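You operate a simulated robot arm through the tools that you are given. There is no shell and no other tool.

Carry out the task below with a simulated robot arm. There is one attempt and no reset: what you move stays moved.

TASK
Heat to 200 degrees until it says HOLDING, then stop and shut the gauge's black knob.
Fine: leave the switch on, the black valve open, the other knobs and the grey slide as they are.

It is judged by the outcome, as a careful person would: the job done as asked, and still so three seconds after it is handed in. It fails if anything else is knocked over, pushed out of place, dropped, spilled or broken.

THE ROBOT
A 7-joint arm with a three-finger gripper, fixed in place. Base frame: the origin is at the foot of the arm, x ahead of it, y to its left, z up. Readings come in m, rad, newtons and seconds.
Its first joint turns from -2.897 to 2.897 rad. Payload 2.69 kg.
Tool frame: the origin (TCP) lies between the finger pads and is the grasp point; the fingertips stand 0.03 m ahead of it; z points along the fingers, y is the line along which they close. Largest opening 0.128 m; the body of the gripper starts 0.117 m behind the TCP.
Orientation is that of the tool frame in the base frame, as [roll, pitch, yaw] about the fixed x, y, z axes, in that order (R = Rz(yaw) Ry(pitch) Rx(roll)). With the fingers straight down and closing along the base's y, the tool's x points along the base's -x, its y along +y and its z along -z.

THE INTERFACE
- The arm moves only by the tool jog_arm. Its argument "series" is one flat list of numbers, 7 for each row, row after row: the shift along the base's x, y, z in units of 100 mm (1.0 is 100 mm), then the turn, a rotation vector about the base's x, y, z in units of 90 degrees (1.0 is 90 degrees), then the closure in counts, from 0 (fully open) to 255 (shut). In form: [tx, ty, tz, rx, ry, rz, claw, tx, ty, tz, rx, ry, rz, claw, ...]. A call has 1 to 20 rows; each row is the pose to reach, as a shift and turn from the pose commanded when the call began. A call with a number of a shift or a turn outside -1 to 1 is refused whole. Rows are played at 5 a second. More than 0.05 m and 0.15 rad between two rows, or a gripper value outside its range, and nothing of the call is played. A pose out of reach is approached as far as the arm can. The call stops where the force on the tool passes 90 N (or 10 N more than at its start, if that is more) or the arm is blocked; 0.2 s more then pass. Each finger halts on what it meets, pressing with about 24 N; the grip force reading is that of the motor and also rises with nothing between the fingers. The clock runs only during rows and for 0.2 s after the last one: add rows that repeat a pose to give the fingers time. It gives the time, the measured TCP pose, the force on the tool (base axes), the opening and the grip force at its end, in the units of the frame above (readings bear some noise), with the torque about the TCP (base axes, N m) and any sound that the robot's microphone picked up.
- Cameras (640 x 400 px; columns grow to the right, rows downward): "scene" is fixed at [0.4005, -0.5006, 1.564]; the picture's right is [0.99, -0.16, 0.00], its down [-0.07, -0.43, -0.90] and it looks along [0.14, 0.89, -0.44] (base axes); focal length 373 px, centre (320, 200). "wrist" rides on the gripper at [0.058, 0.054, -0.131] in the tool frame; the picture's right is [-0.68, 0.74, 0.00], its down [-0.62, -0.57, -0.55] and it looks along [-0.40, -0.37, 0.84] (tool axes); focal length 234 px, centre (320, 200). There is no depth. A picture from a camera that has moved, and an enlarged one, comes with that camera's place and axes in the base frame and with its lens.
- capture(camera): a new picture of that camera. The clock stands still meanwhile.
- move_column(by): slides the trunk up (or, below 0, down) by that many m; the arm rides with it, the base frame stays. It gives what a move gives, with no picture.
- inspect(camera, box): a new picture of the part [left, top, right, bottom] of that camera's present view, enlarged. The clock stands still meanwhile.
- job_done(): hands the job in; it is judged then, once.

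Nothing tells you positions but the pictures and the camera data. Unless the task says otherwise, let go and move clear before handing in.

The tools are called after "Emit:" as name(argument=value, ...) on one line, values as JSON. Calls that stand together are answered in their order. jog_arm: Moves the arm, as the interface text tells. Its arguments: {"type":"object","properties":{"series":{"type":"array","items":{"type":"number"}}},"required":["series"]} The other tools are called the same way: move_column (by) slides the trunk up or down; capture (camera) takes a picture; inspect (camera, box) takes an enlarged picture of a part of a camera's view; job_done () hands the job in.

At the start:

```text
time: 0.0
tcp_pos: [0.618, 0.3243, 1.1958]
tcp_rot: [-3.141, 0.001, -3.14]
ft_force: [-0.4, -0.9, 0.2]
moment: [0.03, -0.04, 0.02]
opening: 0.1277
finger_force: 0.1
trunk travel left (down, up): [-0.15, 0.2]
```

scene: 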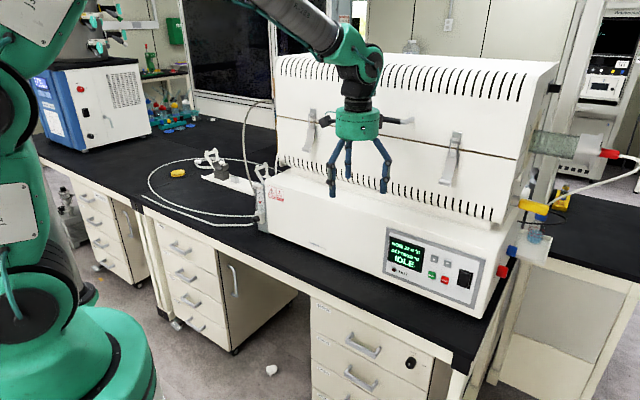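
wrist: 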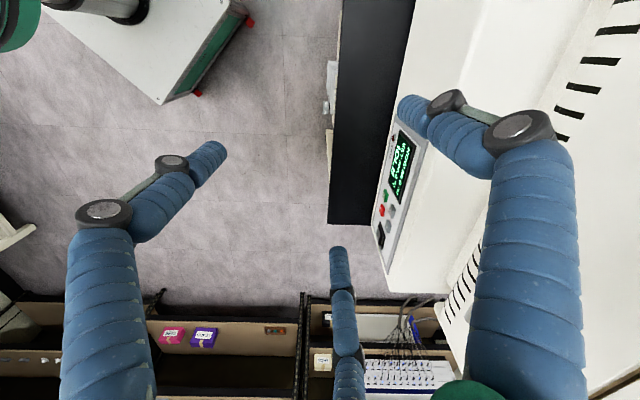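

I see a tube furnace on a bench with a control panel (screen showing IDLE, arrow buttons, green and red buttons, a rocker switch), plus knobs and valves on its left side. I'll zoom in on the panel and on the possible gauge parts.

Emit:
inspect(camera="scene", box=[370, 220, 530, 320])

Emit:
inspect(camera="scene", box=[150, 130, 310, 230])

Emit:
inspect(camera="scene", box=[490, 120, 640, 280])

Emit:
inspect(camera="wrist", box=[360, 100, 460, 270])

```text
4.00 times, centred on (450, 270) of scene
camera zoom: at [0.4005, -0.5006, 1.564], right [0.99, -0.16, 0.0], down [-0.07, -0.43, -0.9], along [0.14, 0.89, -0.44], focal length 1490 px, centre (-200, -80)
```

zoom: 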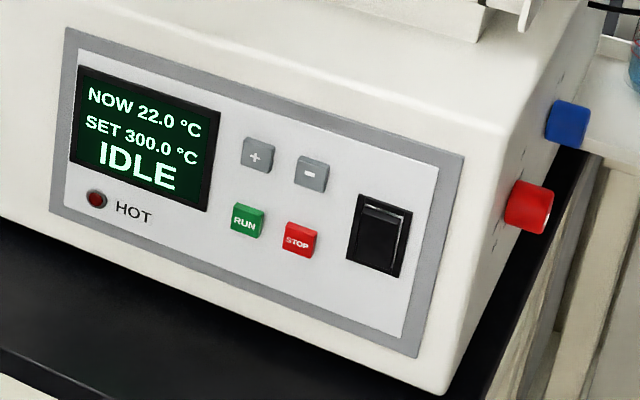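

```text
4.00 times, centred on (230, 180) of scene
camera zoom: at [0.4005, -0.5006, 1.564], right [0.99, -0.16, 0.0], down [-0.07, -0.43, -0.9], along [0.14, 0.89, -0.44], focal length 1490 px, centre (680, 280)
```

zoom: 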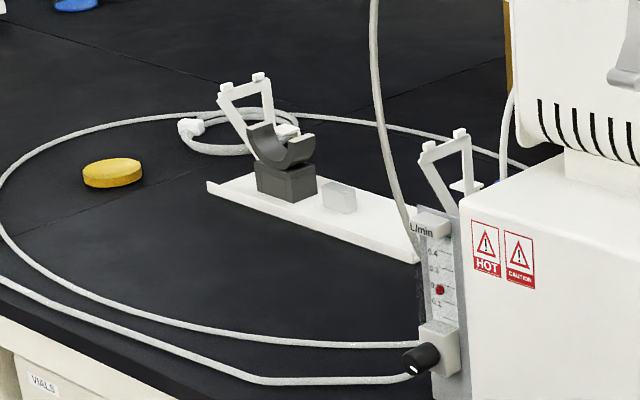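

```text
2.50 times, centred on (565, 200) of scene
camera zoom: at [0.4005, -0.5006, 1.564], right [0.99, -0.16, 0.0], down [-0.07, -0.43, -0.9], along [0.14, 0.89, -0.44], focal length 932 px, centre (-292, 200)
```

zoom: 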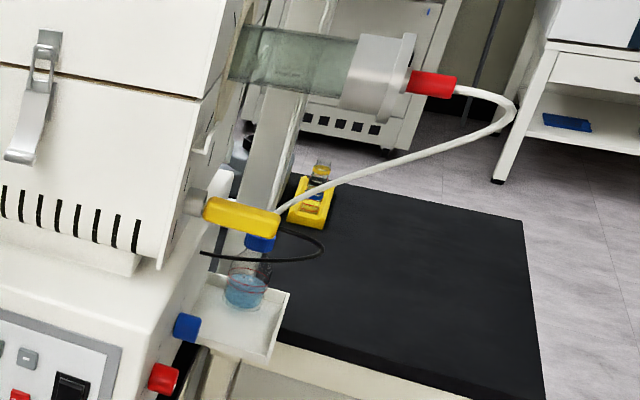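

```text
2.35 times, centred on (410, 185) of wrist
camera zoom: at [0.5612, 0.378, 1.3253], right [0.68, 0.74, 0.0], down [0.62, -0.57, 0.55], along [0.4, -0.37, -0.84], focal length 551 px, centre (108, 235)
```

zoom: 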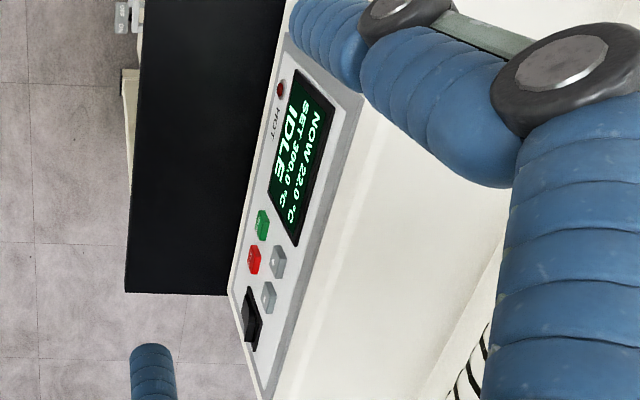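

The furnace's panel faces diagonally toward the robot (normal about (-0.71,-0.70,0)), with "-" near (0.877,0.274,0.959), RUN near (0.850,0.302,0.902) and STOP below "-". The black gauge knob is at the furnace's front left corner. First I'll close the fingers in place to see how they look shut.

Emit:
jog_arm(series=[0, 0, 0, 0, 0, 0, 128, 0, 0, 0, 0, 0, 0, 255, 0, 0, 0, 0, 0, 0, 255, 0, 0, 0, 0, 0, 0, 255, 0, 0, 0, 0, 0, 0, 255])

Emit:
capture(camera="wrist")

Emit:
inspect(camera="scene", box=[270, 80, 430, 220])

```text
time: 1.2
tcp_pos: [0.6183, 0.3234, 1.1955]
tcp_rot: [3.142, 0.001, -3.141]
ft_force: [-0.3, -0.2, -0.1]
moment: [0.02, -0.02, -0.01]
opening: 0.0022
finger_force: 23.5
trunk travel left (down, up): [-0.15, 0.2]
```

```text
taken
camera wrist: at [0.5612, 0.378, 1.3252], right [0.68, 0.74, 0.0], down [0.62, -0.56, 0.55], along [0.4, -0.37, -0.84], focal length 234 px, centre (320, 200)
```

wrist: 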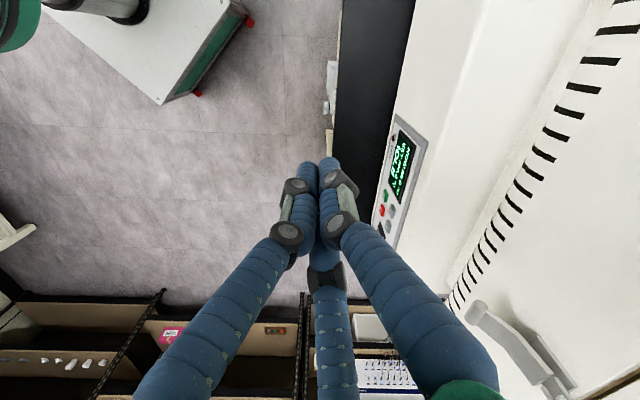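

```text
2.86 times, centred on (350, 150) of scene
camera zoom: at [0.4005, -0.5006, 1.564], right [0.99, -0.16, 0.0], down [-0.07, -0.43, -0.9], along [0.14, 0.89, -0.44], focal length 1065 px, centre (234, 343)
```

zoom: 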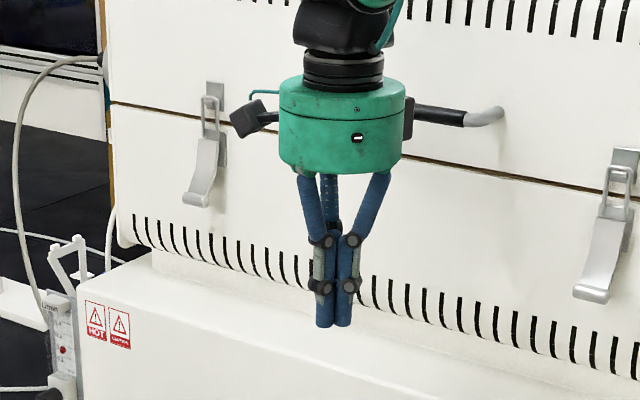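

The fingers close into a narrow tip, so they can serve as a pusher. Next I'll yaw the tool by -45° while backing off, then tilt it to point horizontally at the panel.

Emit:
jog_arm(series=[0, -0.16, 0, 0, 0, -0.083, 255, 0, -0.33, 0, 0, 0, -0.167, 255, 0, -0.5, 0, 0, 0, -0.25, 255, 0, -0.67, 0, 0, 0, -0.333, 255, 0, -0.83, 0, 0, 0, -0.417, 255, 0, -1, 0, 0, 0, -0.5, 255, 0, -1, 0, 0, 0, -0.5, 255])

```text
time: 2.8
tcp_pos: [0.6181, 0.2227, 1.1963]
tcp_rot: [3.142, 0.0, 2.356]
ft_force: [-0.3, -0.2, 0.3]
moment: [0.04, -0.03, 0.02]
opening: 0.0023
finger_force: 23.5
trunk travel left (down, up): [-0.15, 0.2]
```

Tool is yawed as expected. Now I'll tilt 90° to point at the panel, moving down and toward the panel's right side while staying about 0.15 m off it.

Emit:
jog_arm(series=[0.083, -0.042, -0.083, 0.0589, -0.0589, 0, 255, 0.167, -0.083, -0.167, 0.1179, -0.1179, 0, 255, 0.25, -0.125, -0.25, 0.1768, -0.1768, 0, 255, 0.333, -0.167, -0.333, 0.2357, -0.2357, 0, 255, 0.417, -0.208, -0.417, 0.2946, -0.2946, 0, 255, 0.5, -0.25, -0.5, 0.3536, -0.3536, 0, 255, 0.583, -0.292, -0.583, 0.4125, -0.4125, 0, 255, 0.667, -0.333, -0.667, 0.4714, -0.4714, 0, 255, 0.75, -0.375, -0.75, 0.5303, -0.5303, 0, 255, 0.833, -0.417, -0.833, 0.5893, -0.5893, 0, 255, 0.917, -0.458, -0.917, 0.6482, -0.6482, 0, 255, 1, -0.5, -1, 0.7071, -0.7071, 0, 255, 1, -0.5, -1, 0.7071, -0.7071, 0, 255])

Emit:
capture(camera="wrist")

Emit:
capture(camera="scene")

```text
time: 5.6
tcp_pos: [0.7181, 0.1724, 1.0957]
tcp_rot: [1.568, -0.001, 2.357]
ft_force: [-0.6, -1.2, -0.3]
moment: [0.02, -0.02, 0.03]
opening: 0.0024
finger_force: 24.2
trunk travel left (down, up): [-0.15, 0.2]
```

```text
taken
camera wrist: at [0.5859, 0.1227, 1.1483], right [0.48, -0.48, 0.74], down [0.05, -0.82, -0.57], along [0.88, 0.31, -0.37], focal length 234 px, centre (320, 200)
```

wrist: 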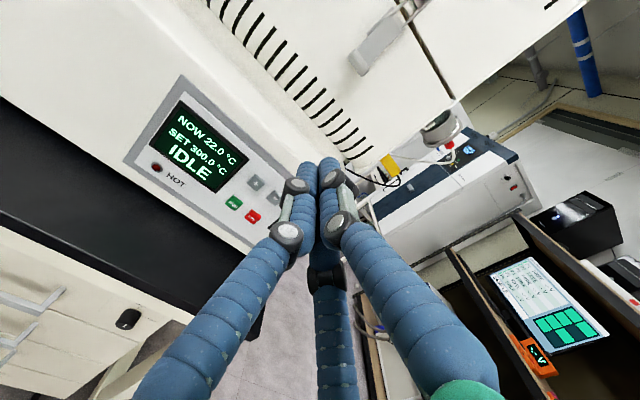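

```text
taken
```

scene: 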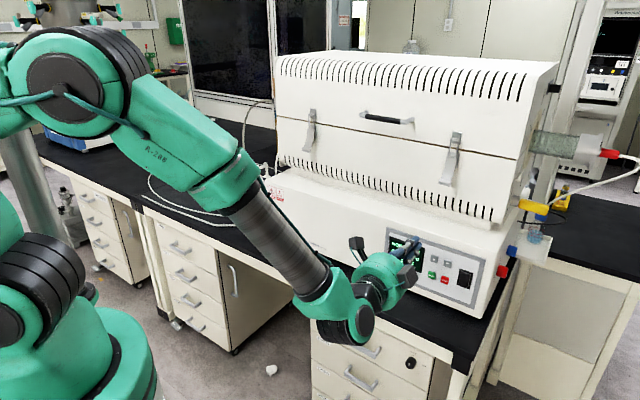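

The tool points at the panel and the arm reaches fine. I'll zoom in on the panel from both cameras to refine the button positions.

Emit:
inspect(camera="wrist", box=[200, 150, 320, 250])

Emit:
inspect(camera="scene", box=[420, 240, 490, 310])

```text
4.00 times, centred on (260, 200) of wrist
camera zoom: at [0.5859, 0.1227, 1.1483], right [0.48, -0.48, 0.74], down [0.05, -0.82, -0.57], along [0.88, 0.31, -0.37], focal length 937 px, centre (560, 200)
```

zoom: 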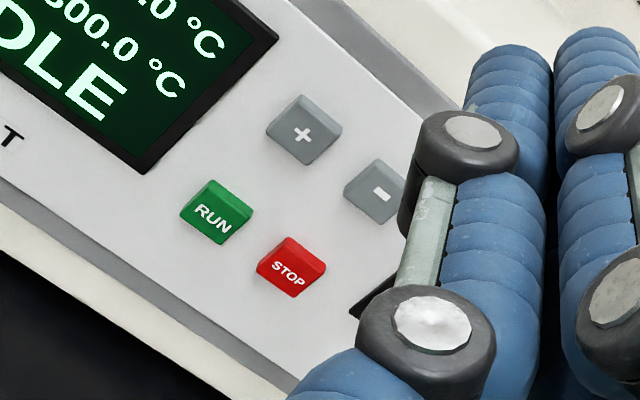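

```text
5.71 times, centred on (455, 275) of scene
camera zoom: at [0.4005, -0.5006, 1.564], right [0.99, -0.16, 0.0], down [-0.07, -0.43, -0.9], along [0.14, 0.89, -0.44], focal length 2129 px, centre (-451, -229)
```

zoom: 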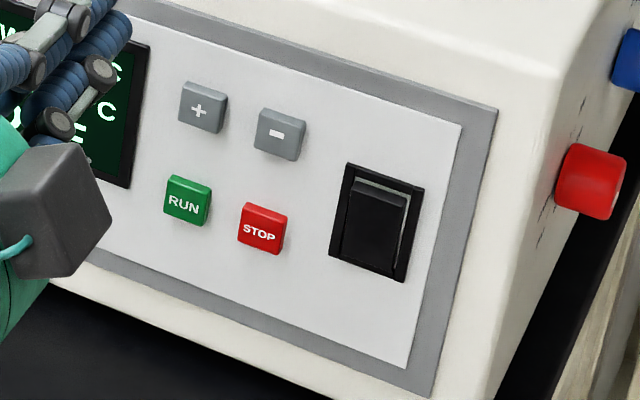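

Both cameras agree: "-" at (0.876,0.272,0.962), RUN (0.850,0.300,0.902), STOP (0.878,0.273,0.902). I'll move the tip to about 40 mm in front of "-".

Emit:
jog_arm(series=[0.25, 0.12, -0.25, 0, 0, 0, 255, 0.5, 0.25, -0.5, 0, 0, 0, 255, 0.75, 0.37, -0.75, 0, 0, 0, 255, 1, 0.47, -1, 0, 0, 0, 255, 1, 0.47, -1, 0, 0, 0, 255])

Emit:
jog_arm(series=[0.04, 0.015, -0.17, 0, 0, 0, 255, 0.083, 0.03, -0.347, 0, 0, 0, 255, 0.083, 0.03, -0.347, 0, 0, 0, 255])

Emit:
capture(camera="wrist")

Emit:
inspect(camera="scene", box=[370, 220, 530, 320])

```text
time: 6.8
tcp_pos: [0.8189, 0.2207, 0.9941]
tcp_rot: [1.571, 0.001, 2.356]
ft_force: [1.3, -0.8, -0.1]
moment: [0.0, -0.01, 0.01]
opening: 0.0021
finger_force: 24.0
trunk travel left (down, up): [-0.15, 0.2]
```

```text
time: 7.6
tcp_pos: [0.8272, 0.2241, 0.9604]
tcp_rot: [1.57, 0.0, 2.357]
ft_force: [0.7, 0.3, -0.3]
moment: [0.01, 0.0, 0.0]
opening: 0.0022
finger_force: 24.3
trunk travel left (down, up): [-0.15, 0.2]
```

```text
taken
camera wrist: at [0.6937, 0.1737, 1.0133], right [0.48, -0.48, 0.74], down [0.05, -0.82, -0.57], along [0.88, 0.31, -0.37], focal length 234 px, centre (320, 200)
```

wrist: 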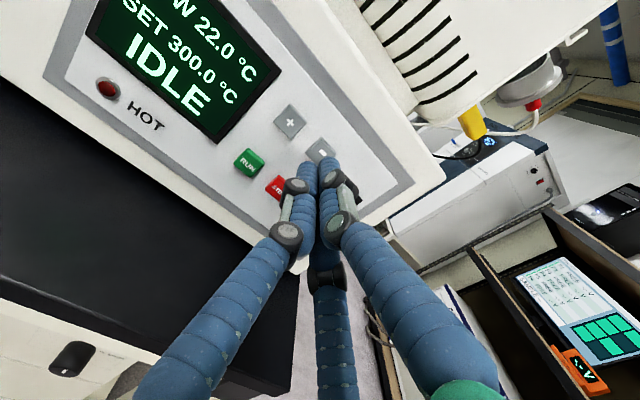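

```text
4.00 times, centred on (450, 270) of scene
camera zoom: at [0.4005, -0.5006, 1.564], right [0.99, -0.16, 0.0], down [-0.07, -0.43, -0.9], along [0.14, 0.89, -0.44], focal length 1490 px, centre (-200, -80)
```

zoom: 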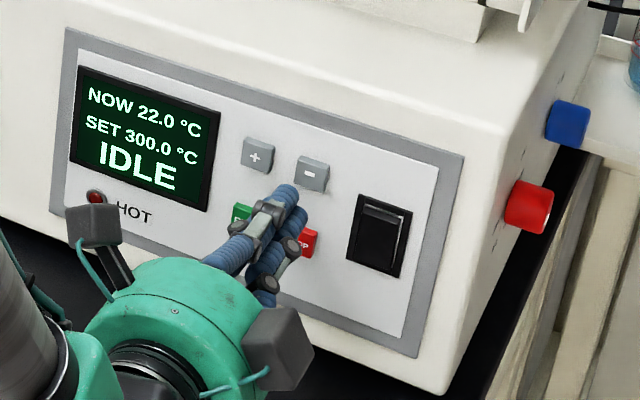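

The tip is lined up with "-". I'll advance to about contact and watch the force.

Emit:
jog_arm(series=[0.1, 0.1, 0, 0, 0, 0, 255, 0.2, 0.2, 0, 0, 0, 0, 255, 0.25, 0.25, 0, 0, 0, 0, 255, 0.27, 0.265, 0, 0, 0, 0, 255])

Emit:
inspect(camera="scene", box=[370, 220, 530, 320])

Emit:
inspect(camera="wrist", box=[240, 80, 400, 240])

```text
time: 8.6
tcp_pos: [0.8536, 0.2489, 0.9602]
tcp_rot: [1.571, -0.001, 2.356]
ft_force: [-0.1, -0.1, -0.2]
moment: [-0.01, 0.01, 0.01]
opening: 0.0023
finger_force: 24.0
trunk travel left (down, up): [-0.15, 0.2]
```

```text
4.00 times, centred on (450, 270) of scene
camera zoom: at [0.4005, -0.5006, 1.564], right [0.99, -0.16, 0.0], down [-0.07, -0.43, -0.9], along [0.14, 0.89, -0.44], focal length 1490 px, centre (-200, -80)
```

zoom: 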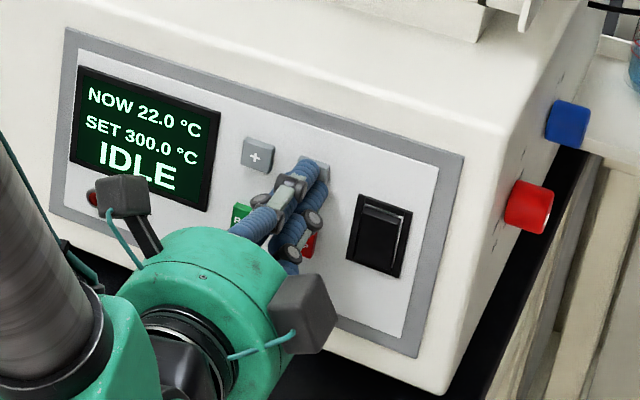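

```text
2.50 times, centred on (320, 160) of wrist
camera zoom: at [0.7211, 0.1996, 1.0123], right [0.48, -0.48, 0.74], down [0.05, -0.82, -0.57], along [0.88, 0.31, -0.37], focal length 585 px, centre (320, 300)
```

zoom: 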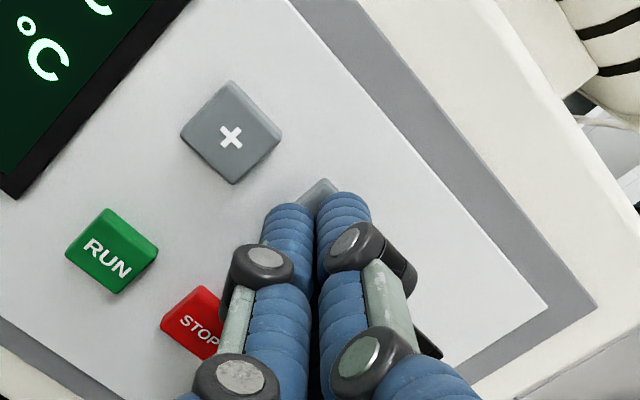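

Almost touching "-". I'll push forward in 2 mm steps, up to 6 mm, then back off 12 mm and read the display.

Emit:
jog_arm(series=[0.014, 0.014, 0, 0, 0, 0, 255, 0.028, 0.028, 0, 0, 0, 0, 255, 0.042, 0.042, 0, 0, 0, 0, 255])

Emit:
inspect(camera="scene", box=[370, 220, 530, 320])

```text
time: 9.4
tcp_pos: [0.8576, 0.2526, 0.9615]
tcp_rot: [1.572, 0.001, 2.356]
ft_force: [-1.4, -1.4, 0.5]
moment: [-0.01, 0.0, -0.03]
opening: 0.0063
finger_force: 31.4
trunk travel left (down, up): [-0.15, 0.2]
heard: click
```

```text
4.00 times, centred on (450, 270) of scene
camera zoom: at [0.4005, -0.5006, 1.564], right [0.99, -0.16, 0.0], down [-0.07, -0.43, -0.9], along [0.14, 0.89, -0.44], focal length 1490 px, centre (-200, -80)
```

zoom: 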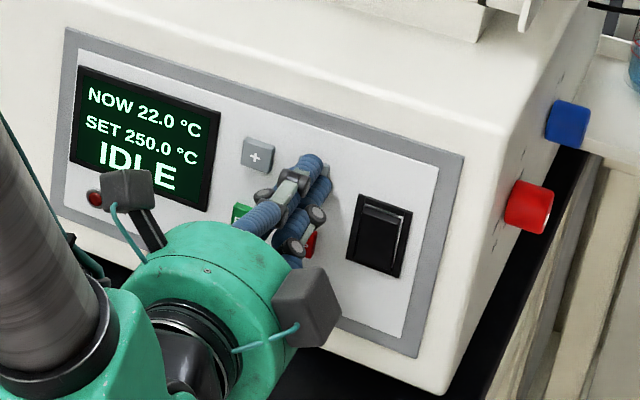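

One click moved SET from 300 to 250. I'll release fully and press the same way once more.

Emit:
jog_arm(series=[-0.04, -0.04, 0, 0, 0, 0, 255, -0.1, -0.1, 0, 0, 0, 0, 255, -0.1, -0.1, 0, 0, 0, 0, 255])

Emit:
inspect(camera="scene", box=[370, 220, 530, 320])

```text
time: 10.2
tcp_pos: [0.847, 0.2431, 0.961]
tcp_rot: [1.571, 0.001, 2.355]
ft_force: [-0.1, 1.0, 0.0]
moment: [0.01, -0.05, -0.03]
opening: 0.0021
finger_force: 31.5
trunk travel left (down, up): [-0.15, 0.2]
```

```text
4.00 times, centred on (450, 270) of scene
camera zoom: at [0.4005, -0.5006, 1.564], right [0.99, -0.16, 0.0], down [-0.07, -0.43, -0.9], along [0.14, 0.89, -0.44], focal length 1490 px, centre (-200, -80)
```

zoom: 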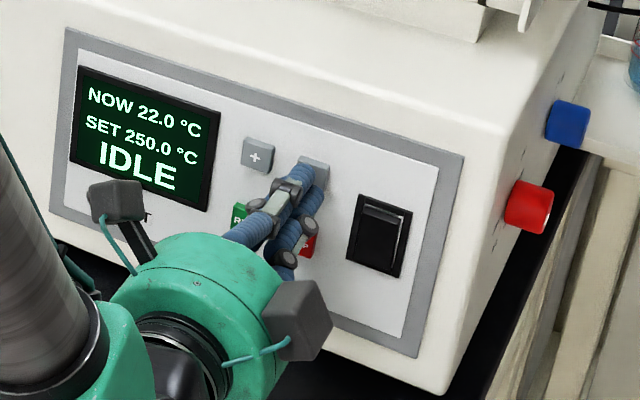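

Emit:
jog_arm(series=[0.058, 0.058, 0, 0, 0, 0, 255, 0.072, 0.072, 0, 0, 0, 0, 255, 0.086, 0.086, 0, 0, 0, 0, 255, 0.1, 0.1, 0, 0, 0, 0, 255, 0.04, 0.04, 0, 0, 0, 0, 255, -0.1, -0.1, 0, 0, 0, 0, 255, -0.3, -0.3, 0, 0, 0, 0, 255])

Emit:
inspect(camera="scene", box=[370, 220, 530, 320])

```text
time: 11.8
tcp_pos: [0.8199, 0.2132, 0.9606]
tcp_rot: [1.57, 0.0, 2.357]
ft_force: [0.9, -0.2, -0.7]
moment: [0.0, 0.01, 0.04]
opening: 0.002
finger_force: 31.5
trunk travel left (down, up): [-0.15, 0.2]
heard: click
```

```text
4.00 times, centred on (450, 270) of scene
camera zoom: at [0.4005, -0.5006, 1.564], right [0.99, -0.16, 0.0], down [-0.07, -0.43, -0.9], along [0.14, 0.89, -0.44], focal length 1490 px, centre (-200, -80)
```

zoom: 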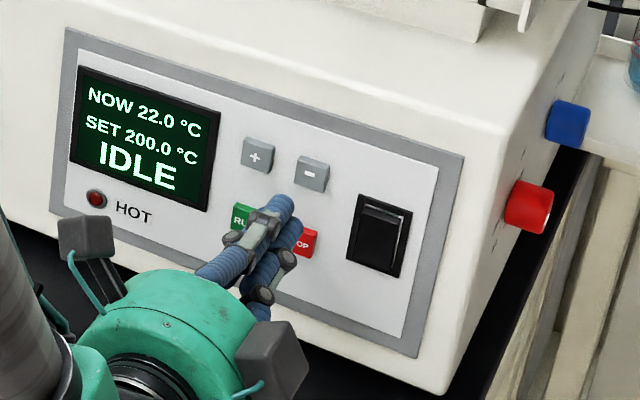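

SET now reads 200 and IDLE. I'll move the tip in front of RUN and check alignment.

Emit:
jog_arm(series=[-0.085, 0.19, -0.3, 0, 0, 0, 255, -0.17, 0.38, -0.59, 0, 0, 0, 255, -0.17, 0.38, -0.59, 0, 0, 0, 255])

Emit:
inspect(camera="scene", box=[370, 220, 530, 320])

Emit:
inspect(camera="wrist", box=[240, 80, 400, 240])

```text
time: 12.6
tcp_pos: [0.7999, 0.2532, 0.9006]
tcp_rot: [1.571, 0.0, 2.356]
ft_force: [1.1, -0.1, 0.5]
moment: [0.06, -0.03, -0.04]
opening: 0.0019
finger_force: 31.4
trunk travel left (down, up): [-0.15, 0.2]
```

```text
4.00 times, centred on (450, 270) of scene
camera zoom: at [0.4005, -0.5006, 1.564], right [0.99, -0.16, 0.0], down [-0.07, -0.43, -0.9], along [0.14, 0.89, -0.44], focal length 1490 px, centre (-200, -80)
```

zoom: 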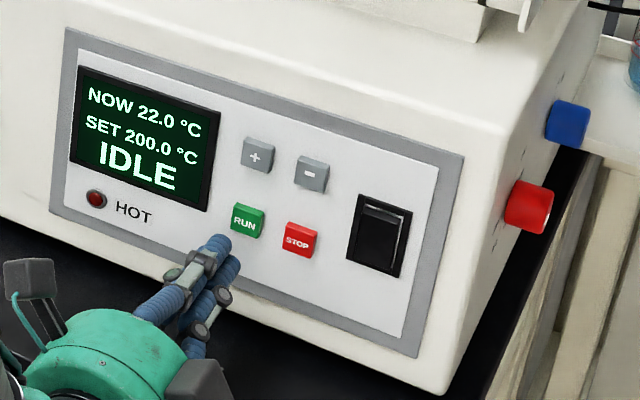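

```text
2.50 times, centred on (320, 160) of wrist
camera zoom: at [0.6679, 0.2029, 0.9535], right [0.48, -0.48, 0.74], down [0.05, -0.82, -0.57], along [0.88, 0.31, -0.37], focal length 585 px, centre (320, 300)
```

zoom: 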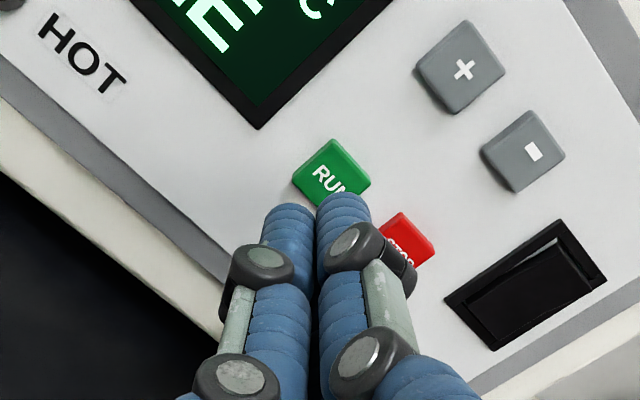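

Lined up with RUN. Pressing forward ~42 mm with small final steps, then backing off slightly.

Emit:
jog_arm(series=[0.1, 0.1, 0, 0, 0, 0, 255, 0.2, 0.2, 0, 0, 0, 0, 255, 0.25, 0.25, 0, 0, 0, 0, 255, 0.265, 0.265, 0, 0, 0, 0, 255, 0.28, 0.28, 0, 0, 0, 0, 255, 0.29, 0.29, 0, 0, 0, 0, 255, 0.3, 0.3, 0, 0, 0, 0, 255])

Emit:
inspect(camera="scene", box=[370, 220, 530, 320])

```text
time: 14.2
tcp_pos: [0.8312, 0.2822, 0.901]
tcp_rot: [1.57, 0.001, 2.356]
ft_force: [-4.2, -3.2, -1.5]
moment: [0.01, 0.0, -0.04]
opening: 0.0057
finger_force: 31.0
trunk travel left (down, up): [-0.15, 0.2]
heard: click
```

```text
4.00 times, centred on (450, 270) of scene
camera zoom: at [0.4005, -0.5006, 1.564], right [0.99, -0.16, 0.0], down [-0.07, -0.43, -0.9], along [0.14, 0.89, -0.44], focal length 1490 px, centre (-200, -80)
```

zoom: 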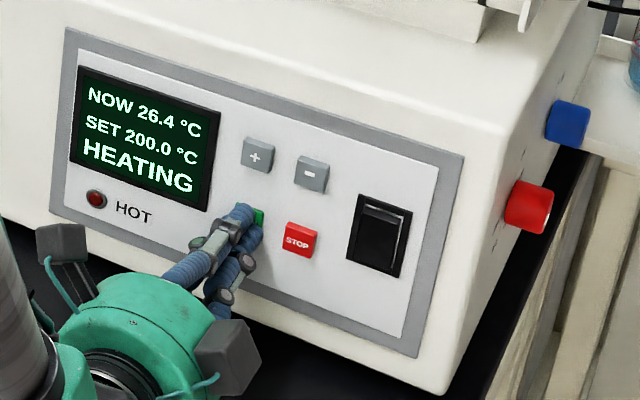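

HEATING has begun. I'll back off and position in front of STOP while it heats.

Emit:
jog_arm(series=[-0.1, -0.1, 0, 0, 0, 0, 255, -0.3, -0.3, 0, 0, 0, 0, 255, -0.164, -0.436, 0, 0, 0, 0, 255, -0.028, -0.572, 0, 0, 0, 0, 255, -0.028, -0.572, 0, 0, 0, 0, 255])

Emit:
inspect(camera="scene", box=[370, 220, 530, 320])

Emit:
capture(camera="wrist")

```text
time: 15.4
tcp_pos: [0.8282, 0.2245, 0.901]
tcp_rot: [1.571, 0.0, 2.356]
ft_force: [-0.1, -0.4, -0.2]
moment: [-0.02, 0.01, 0.0]
opening: 0.0021
finger_force: 31.3
trunk travel left (down, up): [-0.15, 0.2]
```

```text
4.00 times, centred on (450, 270) of scene
camera zoom: at [0.4005, -0.5006, 1.564], right [0.99, -0.16, 0.0], down [-0.07, -0.43, -0.9], along [0.14, 0.89, -0.44], focal length 1490 px, centre (-200, -80)
```

zoom: 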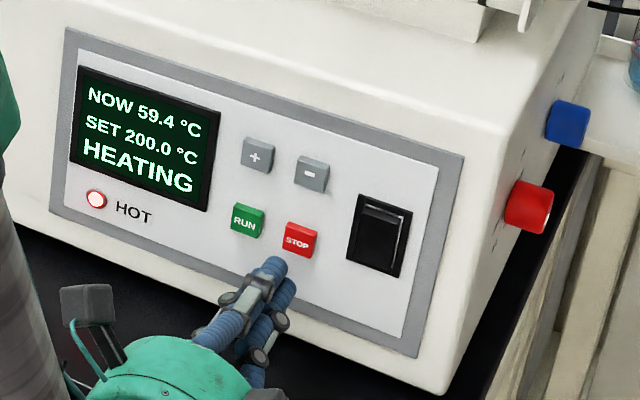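

```text
taken
camera wrist: at [0.6953, 0.1744, 0.9531], right [0.48, -0.48, 0.74], down [0.05, -0.82, -0.57], along [0.88, 0.31, -0.37], focal length 234 px, centre (320, 200)
```

wrist: 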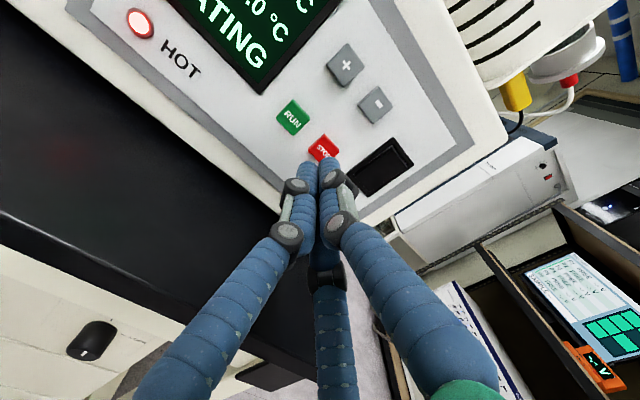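

Aligned with STOP; heating at about 27 °C/s. I'll wait in place.

Emit:
jog_arm(series=[0, 0, 0, 0, 0, 0, 255, 0, 0, 0, 0, 0, 0, 255, 0, 0, 0, 0, 0, 0, 255, 0, 0, 0, 0, 0, 0, 255, 0, 0, 0, 0, 0, 0, 255, 0, 0, 0, 0, 0, 0, 255, 0, 0, 0, 0, 0, 0, 255, 0, 0, 0, 0, 0, 0, 255, 0, 0, 0, 0, 0, 0, 255, 0, 0, 0, 0, 0, 0, 255, 0, 0, 0, 0, 0, 0, 255, 0, 0, 0, 0, 0, 0, 255, 0, 0, 0, 0, 0, 0, 255, 0, 0, 0, 0, 0, 0, 255, 0, 0, 0, 0, 0, 0, 255, 0, 0, 0, 0, 0, 0, 255, 0, 0, 0, 0, 0, 0, 255, 0, 0, 0, 0, 0, 0, 255, 0, 0, 0, 0, 0, 0, 255, 0, 0, 0, 0, 0, 0, 255])

Emit:
inspect(camera="scene", box=[370, 220, 530, 320])

```text
time: 19.6
tcp_pos: [0.8272, 0.2242, 0.9008]
tcp_rot: [1.57, -0.001, 2.357]
ft_force: [-0.3, 0.2, -0.1]
moment: [-0.03, 0.02, 0.03]
opening: 0.0024
finger_force: 32.0
trunk travel left (down, up): [-0.15, 0.2]
```

```text
4.00 times, centred on (450, 270) of scene
camera zoom: at [0.4005, -0.5006, 1.564], right [0.99, -0.16, 0.0], down [-0.07, -0.43, -0.9], along [0.14, 0.89, -0.44], focal length 1490 px, centre (-200, -80)
```

zoom: 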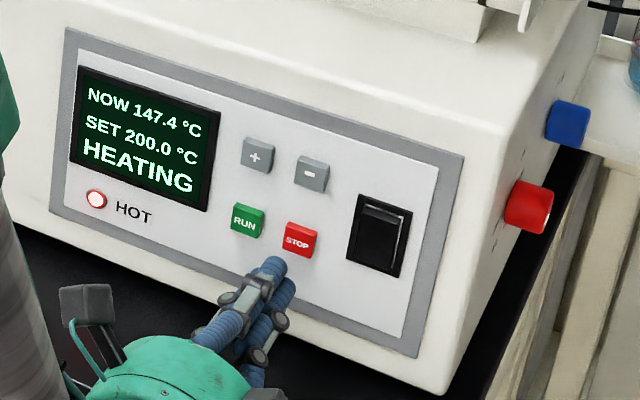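

At 147 °C, still HEATING. Waiting about three more seconds.

Emit:
jog_arm(series=[0, 0, 0, 0, 0, 0, 255, 0, 0, 0, 0, 0, 0, 255, 0, 0, 0, 0, 0, 0, 255, 0, 0, 0, 0, 0, 0, 255, 0, 0, 0, 0, 0, 0, 255, 0, 0, 0, 0, 0, 0, 255, 0, 0, 0, 0, 0, 0, 255, 0, 0, 0, 0, 0, 0, 255, 0, 0, 0, 0, 0, 0, 255, 0, 0, 0, 0, 0, 0, 255, 0, 0, 0, 0, 0, 0, 255, 0, 0, 0, 0, 0, 0, 255, 0, 0, 0, 0, 0, 0, 255])

Emit:
inspect(camera="scene", box=[370, 220, 530, 320])

```text
time: 22.4
tcp_pos: [0.8276, 0.2251, 0.9003]
tcp_rot: [1.57, 0.001, 2.359]
ft_force: [-0.5, 0.1, -0.3]
moment: [0.02, 0.02, -0.02]
opening: 0.0021
finger_force: 30.9
trunk travel left (down, up): [-0.15, 0.2]
```

```text
4.00 times, centred on (450, 270) of scene
camera zoom: at [0.4005, -0.5006, 1.564], right [0.99, -0.16, 0.0], down [-0.07, -0.43, -0.9], along [0.14, 0.89, -0.44], focal length 1490 px, centre (-200, -80)
```

zoom: 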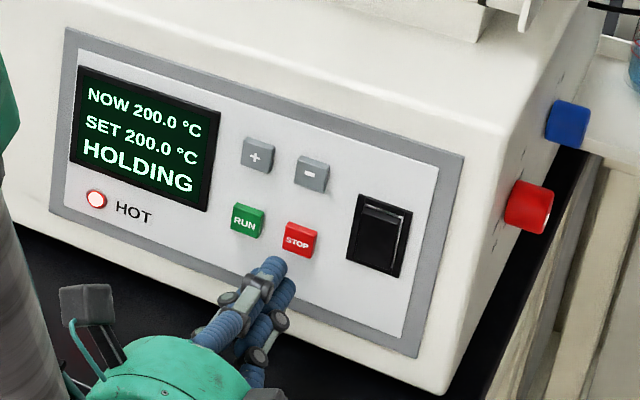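

The display says HOLDING at 200 °C. Pressing STOP now.

Emit:
jog_arm(series=[0.1, 0.1, 0, 0, 0, 0, 255, 0.2, 0.2, 0, 0, 0, 0, 255, 0.25, 0.25, 0, 0, 0, 0, 255, 0.265, 0.265, 0, 0, 0, 0, 255, 0.28, 0.28, 0, 0, 0, 0, 255, 0.29, 0.29, 0, 0, 0, 0, 255, 0.3, 0.3, 0, 0, 0, 0, 255])

Emit:
inspect(camera="scene", box=[370, 220, 530, 320])

```text
time: 24.0
tcp_pos: [0.8581, 0.2544, 0.9023]
tcp_rot: [1.57, -0.001, 2.356]
ft_force: [-2.8, -1.9, 1.0]
moment: [0.03, -0.05, 0.03]
opening: 0.0059
finger_force: 31.2
trunk travel left (down, up): [-0.15, 0.2]
heard: click
```

```text
4.00 times, centred on (450, 270) of scene
camera zoom: at [0.4005, -0.5006, 1.564], right [0.99, -0.16, 0.0], down [-0.07, -0.43, -0.9], along [0.14, 0.89, -0.44], focal length 1490 px, centre (-200, -80)
```

zoom: 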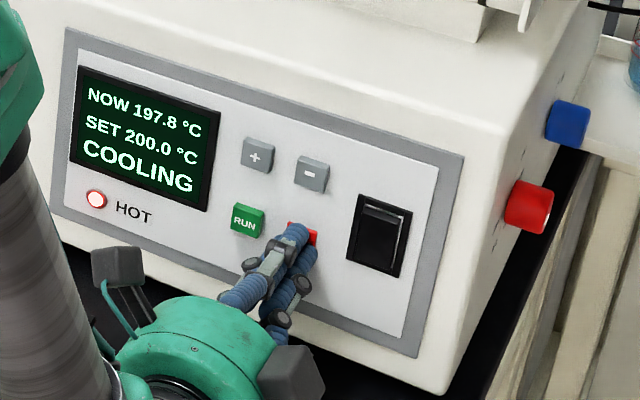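

STOP registered: COOLING. I'll back away from the panel and rise a little, then travel left along the furnace front toward the gauge.

Emit:
jog_arm(series=[-0.1, -0.1, 0, 0, 0, 0, 255, -0.3, -0.3, 0, 0, 0, 0, 255, -0.5, -0.5, 0.1, 0, 0, 0, 255, -0.7, -0.7, 0.3, 0, 0, 0, 255, -0.9, -0.9, 0.5, 0, 0, 0, 255, -1, -1, 0.8, 0, 0, 0, 255])

Emit:
jog_arm(series=[-0.2, 0.2, 0.1, 0, 0, 0, 255, -0.4, 0.4, 0.2, 0, 0, 0, 255, -0.6, 0.6, 0.3, 0, 0, 0, 255, -0.8, 0.8, 0.4, 0, 0, 0, 255, -1, 1, 0.5, 0, 0, 0, 255])

Emit:
jog_arm(series=[-0.2, 0.2, 0, 0, 0, 0, 255, -0.4, 0.4, 0, 0, 0, 0, 255, -0.6, 0.6, 0, 0, 0, 0, 255, -0.8, 0.8, 0, 0, 0, 0, 255, -1, 1, 0, 0, 0, 0, 255])

Emit:
capture(camera="scene")

Emit:
capture(camera="wrist")

```text
time: 25.4
tcp_pos: [0.7573, 0.1549, 0.9814]
tcp_rot: [1.569, 0.0, 2.357]
ft_force: [-0.4, 0.1, 0.0]
moment: [0.02, -0.03, 0.01]
opening: 0.0021
finger_force: 31.5
trunk travel left (down, up): [-0.15, 0.2]
```

```text
time: 26.6
tcp_pos: [0.6587, 0.2544, 1.0306]
tcp_rot: [1.571, 0.0, 2.357]
ft_force: [-0.1, 0.3, -0.5]
moment: [0.01, 0.0, 0.01]
opening: 0.0018
finger_force: 31.8
trunk travel left (down, up): [-0.15, 0.2]
```

```text
time: 27.8
tcp_pos: [0.559, 0.3554, 1.0336]
tcp_rot: [1.569, 0.001, 2.356]
ft_force: [-0.1, 0.0, 0.7]
moment: [-0.01, -0.02, 0.04]
opening: 0.0022
finger_force: 31.8
trunk travel left (down, up): [-0.15, 0.2]
```

```text
taken
```

scene: 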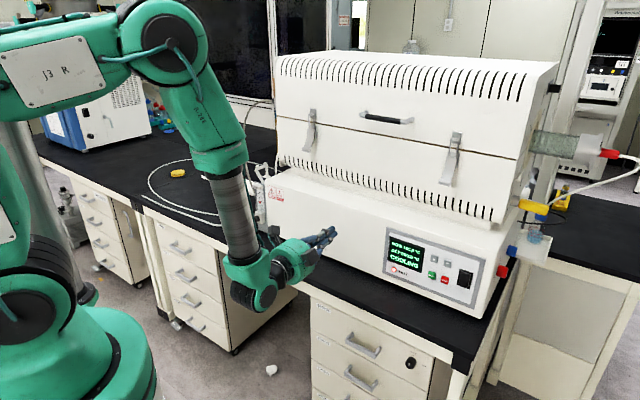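

```text
taken
camera wrist: at [0.4255, 0.3046, 1.0855], right [0.48, -0.48, 0.74], down [0.05, -0.82, -0.57], along [0.88, 0.31, -0.37], focal length 234 px, centre (320, 200)
```

wrist: 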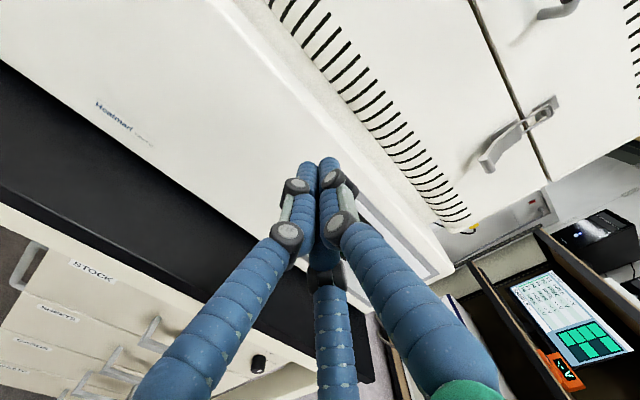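

The path is clear. Continuing left toward the gauge at the same standoff.

Emit:
jog_arm(series=[-0.2, 0.2, 0, 0, 0, 0, 255, -0.4, 0.4, 0, 0, 0, 0, 255, -0.6, 0.6, 0, 0, 0, 0, 255, -0.8, 0.8, 0, 0, 0, 0, 255, -1, 1, 0, 0, 0, 0, 255])

Emit:
jog_arm(series=[-0.2, 0.2, 0, 0, 0, 0, 255, -0.4, 0.4, 0, 0, 0, 0, 255, -0.6, 0.6, 0, 0, 0, 0, 255, -0.8, 0.8, 0, 0, 0, 0, 255, -1, 1, 0, 0, 0, 0, 255])

Emit:
jog_arm(series=[-0.25, 0.15, 0, 0, 0, 0, 255, -0.5, 0.3, 0, 0, 0, 0, 255, -0.75, 0.45, 0, 0, 0, 0, 255, -1, 0.6, 0, 0, 0, 0, 255])

Emit:
capture(camera="scene")

Emit:
capture(camera="wrist")

```text
time: 29.0
tcp_pos: [0.5015, 0.3997, 1.0419]
tcp_rot: [1.577, -0.002, 2.418]
ft_force: [-0.6, -0.5, 1.4]
moment: [0.01, 0.05, -0.03]
opening: 0.0022
finger_force: 31.8
out of reach, approached as far as the arm can: row 2, 3, 4, 5
trunk travel left (down, up): [-0.15, 0.2]
```

```text
time: 30.2
tcp_pos: [0.4641, 0.4301, 1.0473]
tcp_rot: [1.583, -0.001, 2.498]
ft_force: [0.1, -0.2, -0.3]
moment: [-0.01, 0.0, -0.02]
opening: 0.0022
finger_force: 31.1
out of reach, approached as far as the arm can: row 1, 2, 3, 4, 5
trunk travel left (down, up): [-0.15, 0.2]
```

```text
time: 31.2
tcp_pos: [0.4178, 0.436, 1.0502]
tcp_rot: [1.586, -0.002, 2.552]
ft_force: [-0.7, 1.0, -0.1]
moment: [-0.01, 0.01, 0.01]
opening: 0.0021
finger_force: 31.8
out of reach, approached as far as the arm can: row 1, 2, 3, 4
trunk travel left (down, up): [-0.15, 0.2]
```

```text
taken
```

scene: 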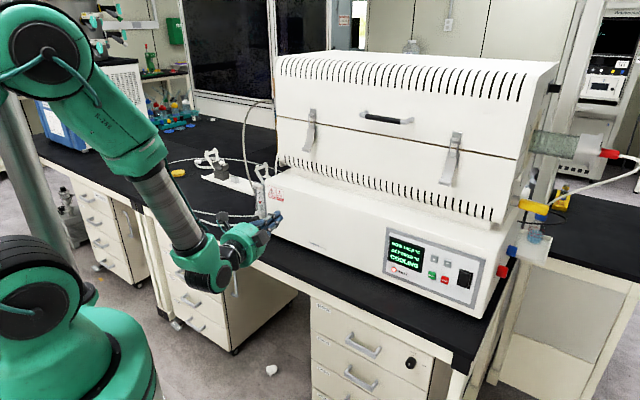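

```text
taken
camera wrist: at [0.2982, 0.3608, 1.1046], right [0.57, -0.37, 0.74], down [0.2, -0.81, -0.56], along [0.8, 0.47, -0.39], focal length 234 px, centre (320, 200)
```

wrist: 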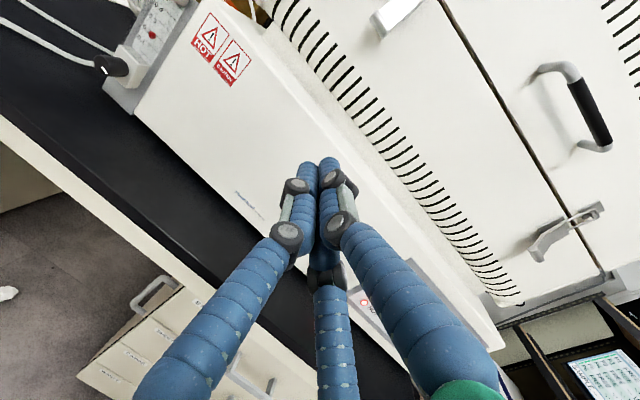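

The arm hit a joint limit while holding that orientation near the base, so it stopped short and slightly yawed. The gauge and its black knob are now in the wrist view, so I'll zoom in and locate it.

Emit:
inspect(camera="wrist", box=[60, 0, 220, 120])

Emit:
inspect(camera="scene", box=[230, 160, 310, 240])

```text
3.33 times, centred on (140, 60) of wrist
camera zoom: at [0.2982, 0.3608, 1.1046], right [0.57, -0.37, 0.74], down [0.2, -0.81, -0.56], along [0.8, 0.47, -0.39], focal length 781 px, centre (920, 667)
```

zoom: 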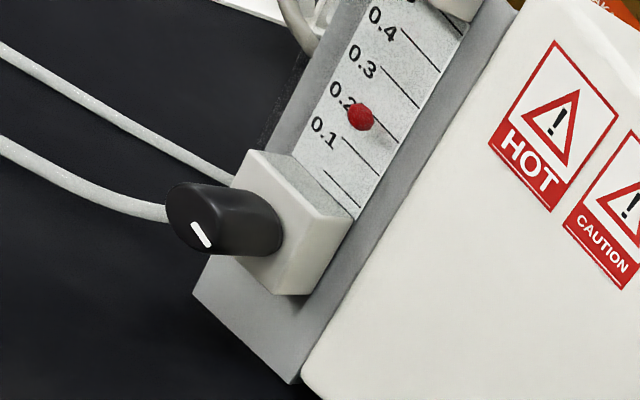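

```text
5.00 times, centred on (270, 200) of scene
camera zoom: at [0.4005, -0.5006, 1.564], right [0.99, -0.16, 0.0], down [-0.07, -0.43, -0.9], along [0.14, 0.89, -0.44], focal length 1863 px, centre (570, 200)
```

zoom: 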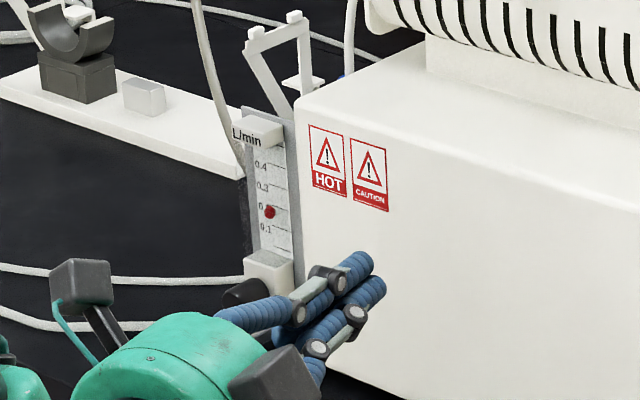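

The knob cap is near (0.346,0.749,0.880), facing front like the panel. I'll extend toward it along the tool direction to see whether the arm regains freedom there.

Emit:
jog_arm(series=[0, 0, 0, 0, 0, 0, 255, -0.1, 0.2, 0, 0, 0, 0, 255, -0.2, 0.4, 0, 0, 0, 0, 255, -0.3, 0.6, 0, 0, 0, 0, 255])

Emit:
capture(camera="scene")

```text
time: 32.2
tcp_pos: [0.4184, 0.4659, 1.0536]
tcp_rot: [1.588, -0.002, 2.591]
ft_force: [-0.6, -0.2, 0.0]
moment: [-0.05, 0.01, 0.01]
opening: 0.0024
finger_force: 31.1
out of reach, approached as far as the arm can: row 2, 3, 4
trunk travel left (down, up): [-0.15, 0.2]
```

```text
taken
```

scene: 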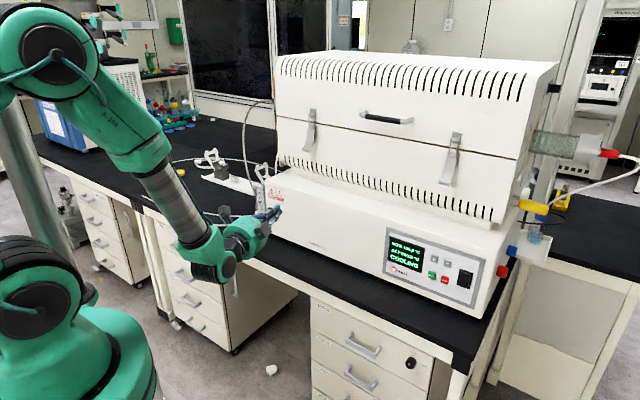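

The arm is held by a wrist limit in this roll. Closing the knob needs clockwise roll anyway, so I'll first roll the tool counter-clockwise about its axis (by about 40°) and see if that frees it.

Emit:
jog_arm(series=[0, 0, 0, -0.039, -0.063, 0, 255, 0, 0, 0, -0.078, -0.126, 0, 255, 0, 0, 0, -0.116, -0.19, 0, 255, 0, 0, 0, -0.155, -0.253, 0, 255, 0, 0, 0, -0.194, -0.316, 0, 255, 0, 0, 0, -0.232, -0.379, 0, 255, 0, 0, 0, -0.232, -0.379, 0, 255])

```text
time: 33.8
tcp_pos: [0.432, 0.4569, 1.0559]
tcp_rot: [1.556, 0.698, 2.558]
ft_force: [-0.1, -0.1, -0.4]
moment: [0.01, -0.04, 0.0]
opening: 0.0021
finger_force: 31.1
out of reach, approached as far as the arm can: row 1, 2, 3, 4, 5, 6, 7
trunk travel left (down, up): [-0.15, 0.2]
```

Roll worked but I'm still at a limit. I'll try moving toward the knob again in this roll, and lower.

Emit:
jog_arm(series=[-0.15, 0.15, 0, 0, 0, 0, 255, -0.3, 0.3, 0, 0, 0, 0, 255, -0.45, 0.45, 0, 0, 0, 0, 255, -0.45, 0.45, 0, 0, 0, 0, 255])

Emit:
capture(camera="scene")

```text
time: 34.8
tcp_pos: [0.4215, 0.4712, 1.0579]
tcp_rot: [1.559, 0.696, 2.586]
ft_force: [-0.4, -0.5, -0.5]
moment: [0.03, -0.02, -0.02]
opening: 0.0019
finger_force: 31.8
out of reach, approached as far as the arm can: row 1, 2, 3, 4
trunk travel left (down, up): [-0.15, 0.2]
```

```text
taken
```

scene: 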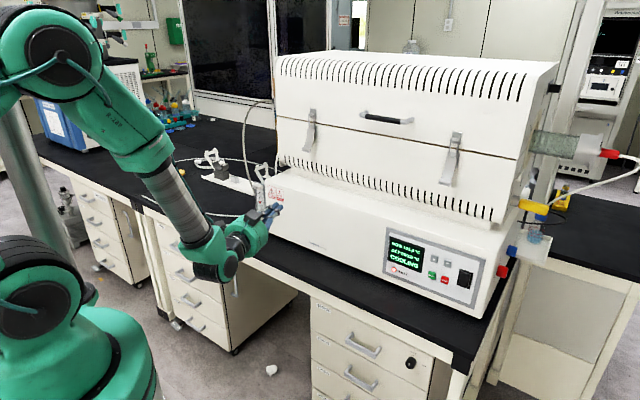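

The wrist bend limit seems to be the cause: the forearm is too steep for a horizontal tool. Lowering the trunk will flatten it, so I'll raise the tool first, then lower the column 0.12 m.

Emit:
jog_arm(series=[0, 0, 0.25, 0, 0, 0, 255, 0, 0, 0.5, 0, 0, 0, 255, 0, 0, 0.75, 0, 0, 0, 255, 0, 0, 1, 0, 0, 0, 255, 0, 0, 1, 0, 0, 0, 255])

Emit:
move_column(by=-0.12)

Emit:
capture(camera="scene")

```text
time: 36.0
tcp_pos: [0.4274, 0.4639, 1.157]
tcp_rot: [1.557, 0.697, 2.551]
ft_force: [-0.1, -0.3, -0.3]
moment: [-0.05, 0.04, 0.01]
opening: 0.0019
finger_force: 31.2
out of reach, approached as far as the arm can: row 1, 2, 3, 4, 5
trunk travel left (down, up): [-0.15, 0.2]
```

```text
time: 37.5
tcp_pos: [0.4278, 0.4641, 1.0376]
tcp_rot: [1.557, 0.698, 2.552]
ft_force: [-0.3, 0.2, 0.4]
moment: [-0.05, -0.03, -0.02]
opening: 0.002
finger_force: 30.9
trunk travel left (down, up): [-0.03, 0.32]
```

```text
taken
```

scene: 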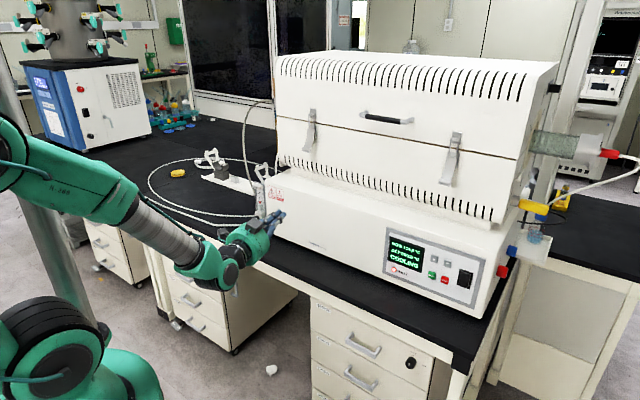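

The forearm is flatter now. I'll try turning the tool back square to the furnace (yaw −11°).

Emit:
jog_arm(series=[0, 0, 0, 0, 0, -0.06, 255, 0, 0, 0, 0, 0, -0.125, 255, 0, 0, 0, 0, 0, -0.125, 255])

Emit:
jog_arm(series=[-0.15, 0.25, 0, 0, 0, 0, 255, -0.3, 0.5, 0, 0, 0, 0, 255, -0.45, 0.75, 0, 0, 0, 0, 255, -0.45, 0.75, 0, 0, 0, 0, 255])

```text
time: 38.3
tcp_pos: [0.4282, 0.4637, 1.0365]
tcp_rot: [1.556, 0.695, 2.552]
ft_force: [0.1, -0.2, -0.2]
moment: [-0.01, -0.01, 0.01]
opening: 0.0021
finger_force: 31.4
out of reach, approached as far as the arm can: row 1, 2, 3
trunk travel left (down, up): [-0.03, 0.32]
```

```text
time: 39.3
tcp_pos: [0.4229, 0.5064, 1.0447]
tcp_rot: [1.569, 0.697, 2.608]
ft_force: [-0.9, 0.5, -0.1]
moment: [0.02, 0.0, 0.0]
opening: 0.0019
finger_force: 30.8
out of reach, approached as far as the arm can: row 1, 2, 3, 4
trunk travel left (down, up): [-0.03, 0.32]
```

The pattern (tool heading always about 10° left of the arm's own heading) means the forearm roll is at its limit. I need to enter this orientation from the other side: move right a bit, point the tool down, go left, then tilt up again. First, moving right and tilting down.

Emit:
jog_arm(series=[0.2, -0.2, 0.1, 0, 0, 0, 255, 0.4, -0.4, 0.2, 0, 0, 0, 255, 0.6, -0.6, 0.3, 0, 0, 0, 255, 0.8, -0.8, 0.4, 0, 0, 0, 255, 1, -1, 0.5, 0, 0, 0, 255, 1, -1, 0.5, 0, 0, 0, 255])

```text
time: 40.7
tcp_pos: [0.5205, 0.4069, 1.0955]
tcp_rot: [1.555, 0.695, 2.552]
ft_force: [1.1, -0.7, -0.7]
moment: [0.0, -0.03, 0.04]
opening: 0.002
finger_force: 31.2
trunk travel left (down, up): [-0.03, 0.32]
```

Free again. Now tilting the tool to point down.

Emit:
jog_arm(series=[0, 0, 0.05, -0.0693, 0.0463, 0, 255, 0, 0, 0.1, -0.1385, 0.0927, 0, 255, 0, 0, 0.15, -0.2078, 0.139, 0, 255, 0, 0, 0.2, -0.277, 0.1853, 0, 255, 0, 0, 0.25, -0.3463, 0.2317, 0, 255, 0, 0, 0.3, -0.4155, 0.278, 0, 255, 0, 0, 0.35, -0.4848, 0.3243, 0, 255, 0, 0, 0.4, -0.554, 0.3707, 0, 255, 0, 0, 0.45, -0.6233, 0.417, 0, 255, 0, 0, 0.5, -0.6925, 0.4633, 0, 255, 0, 0, 0.55, -0.7618, 0.5097, 0, 255, 0, 0, 0.6, -0.831, 0.556, 0, 255, 0, 0, 0.6, -0.831, 0.556, 0, 255])

Emit:
capture(camera="scene")

```text
time: 43.5
tcp_pos: [0.5224, 0.4086, 1.1549]
tcp_rot: [3.129, 0.0, -3.035]
ft_force: [0.3, 0.2, -0.7]
moment: [-0.01, 0.0, -0.01]
opening: 0.0022
finger_force: 31.8
trunk travel left (down, up): [-0.03, 0.32]
```

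```text
taken
```

scene: 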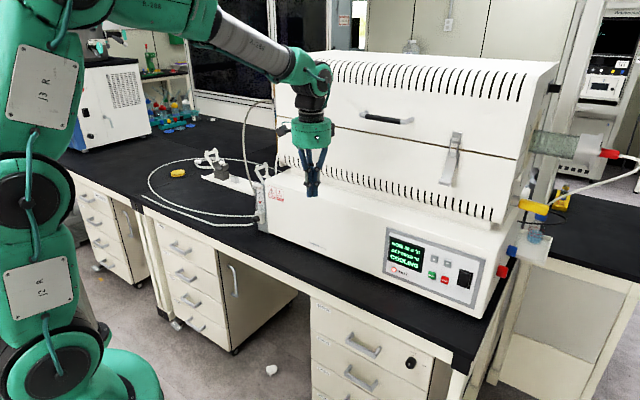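

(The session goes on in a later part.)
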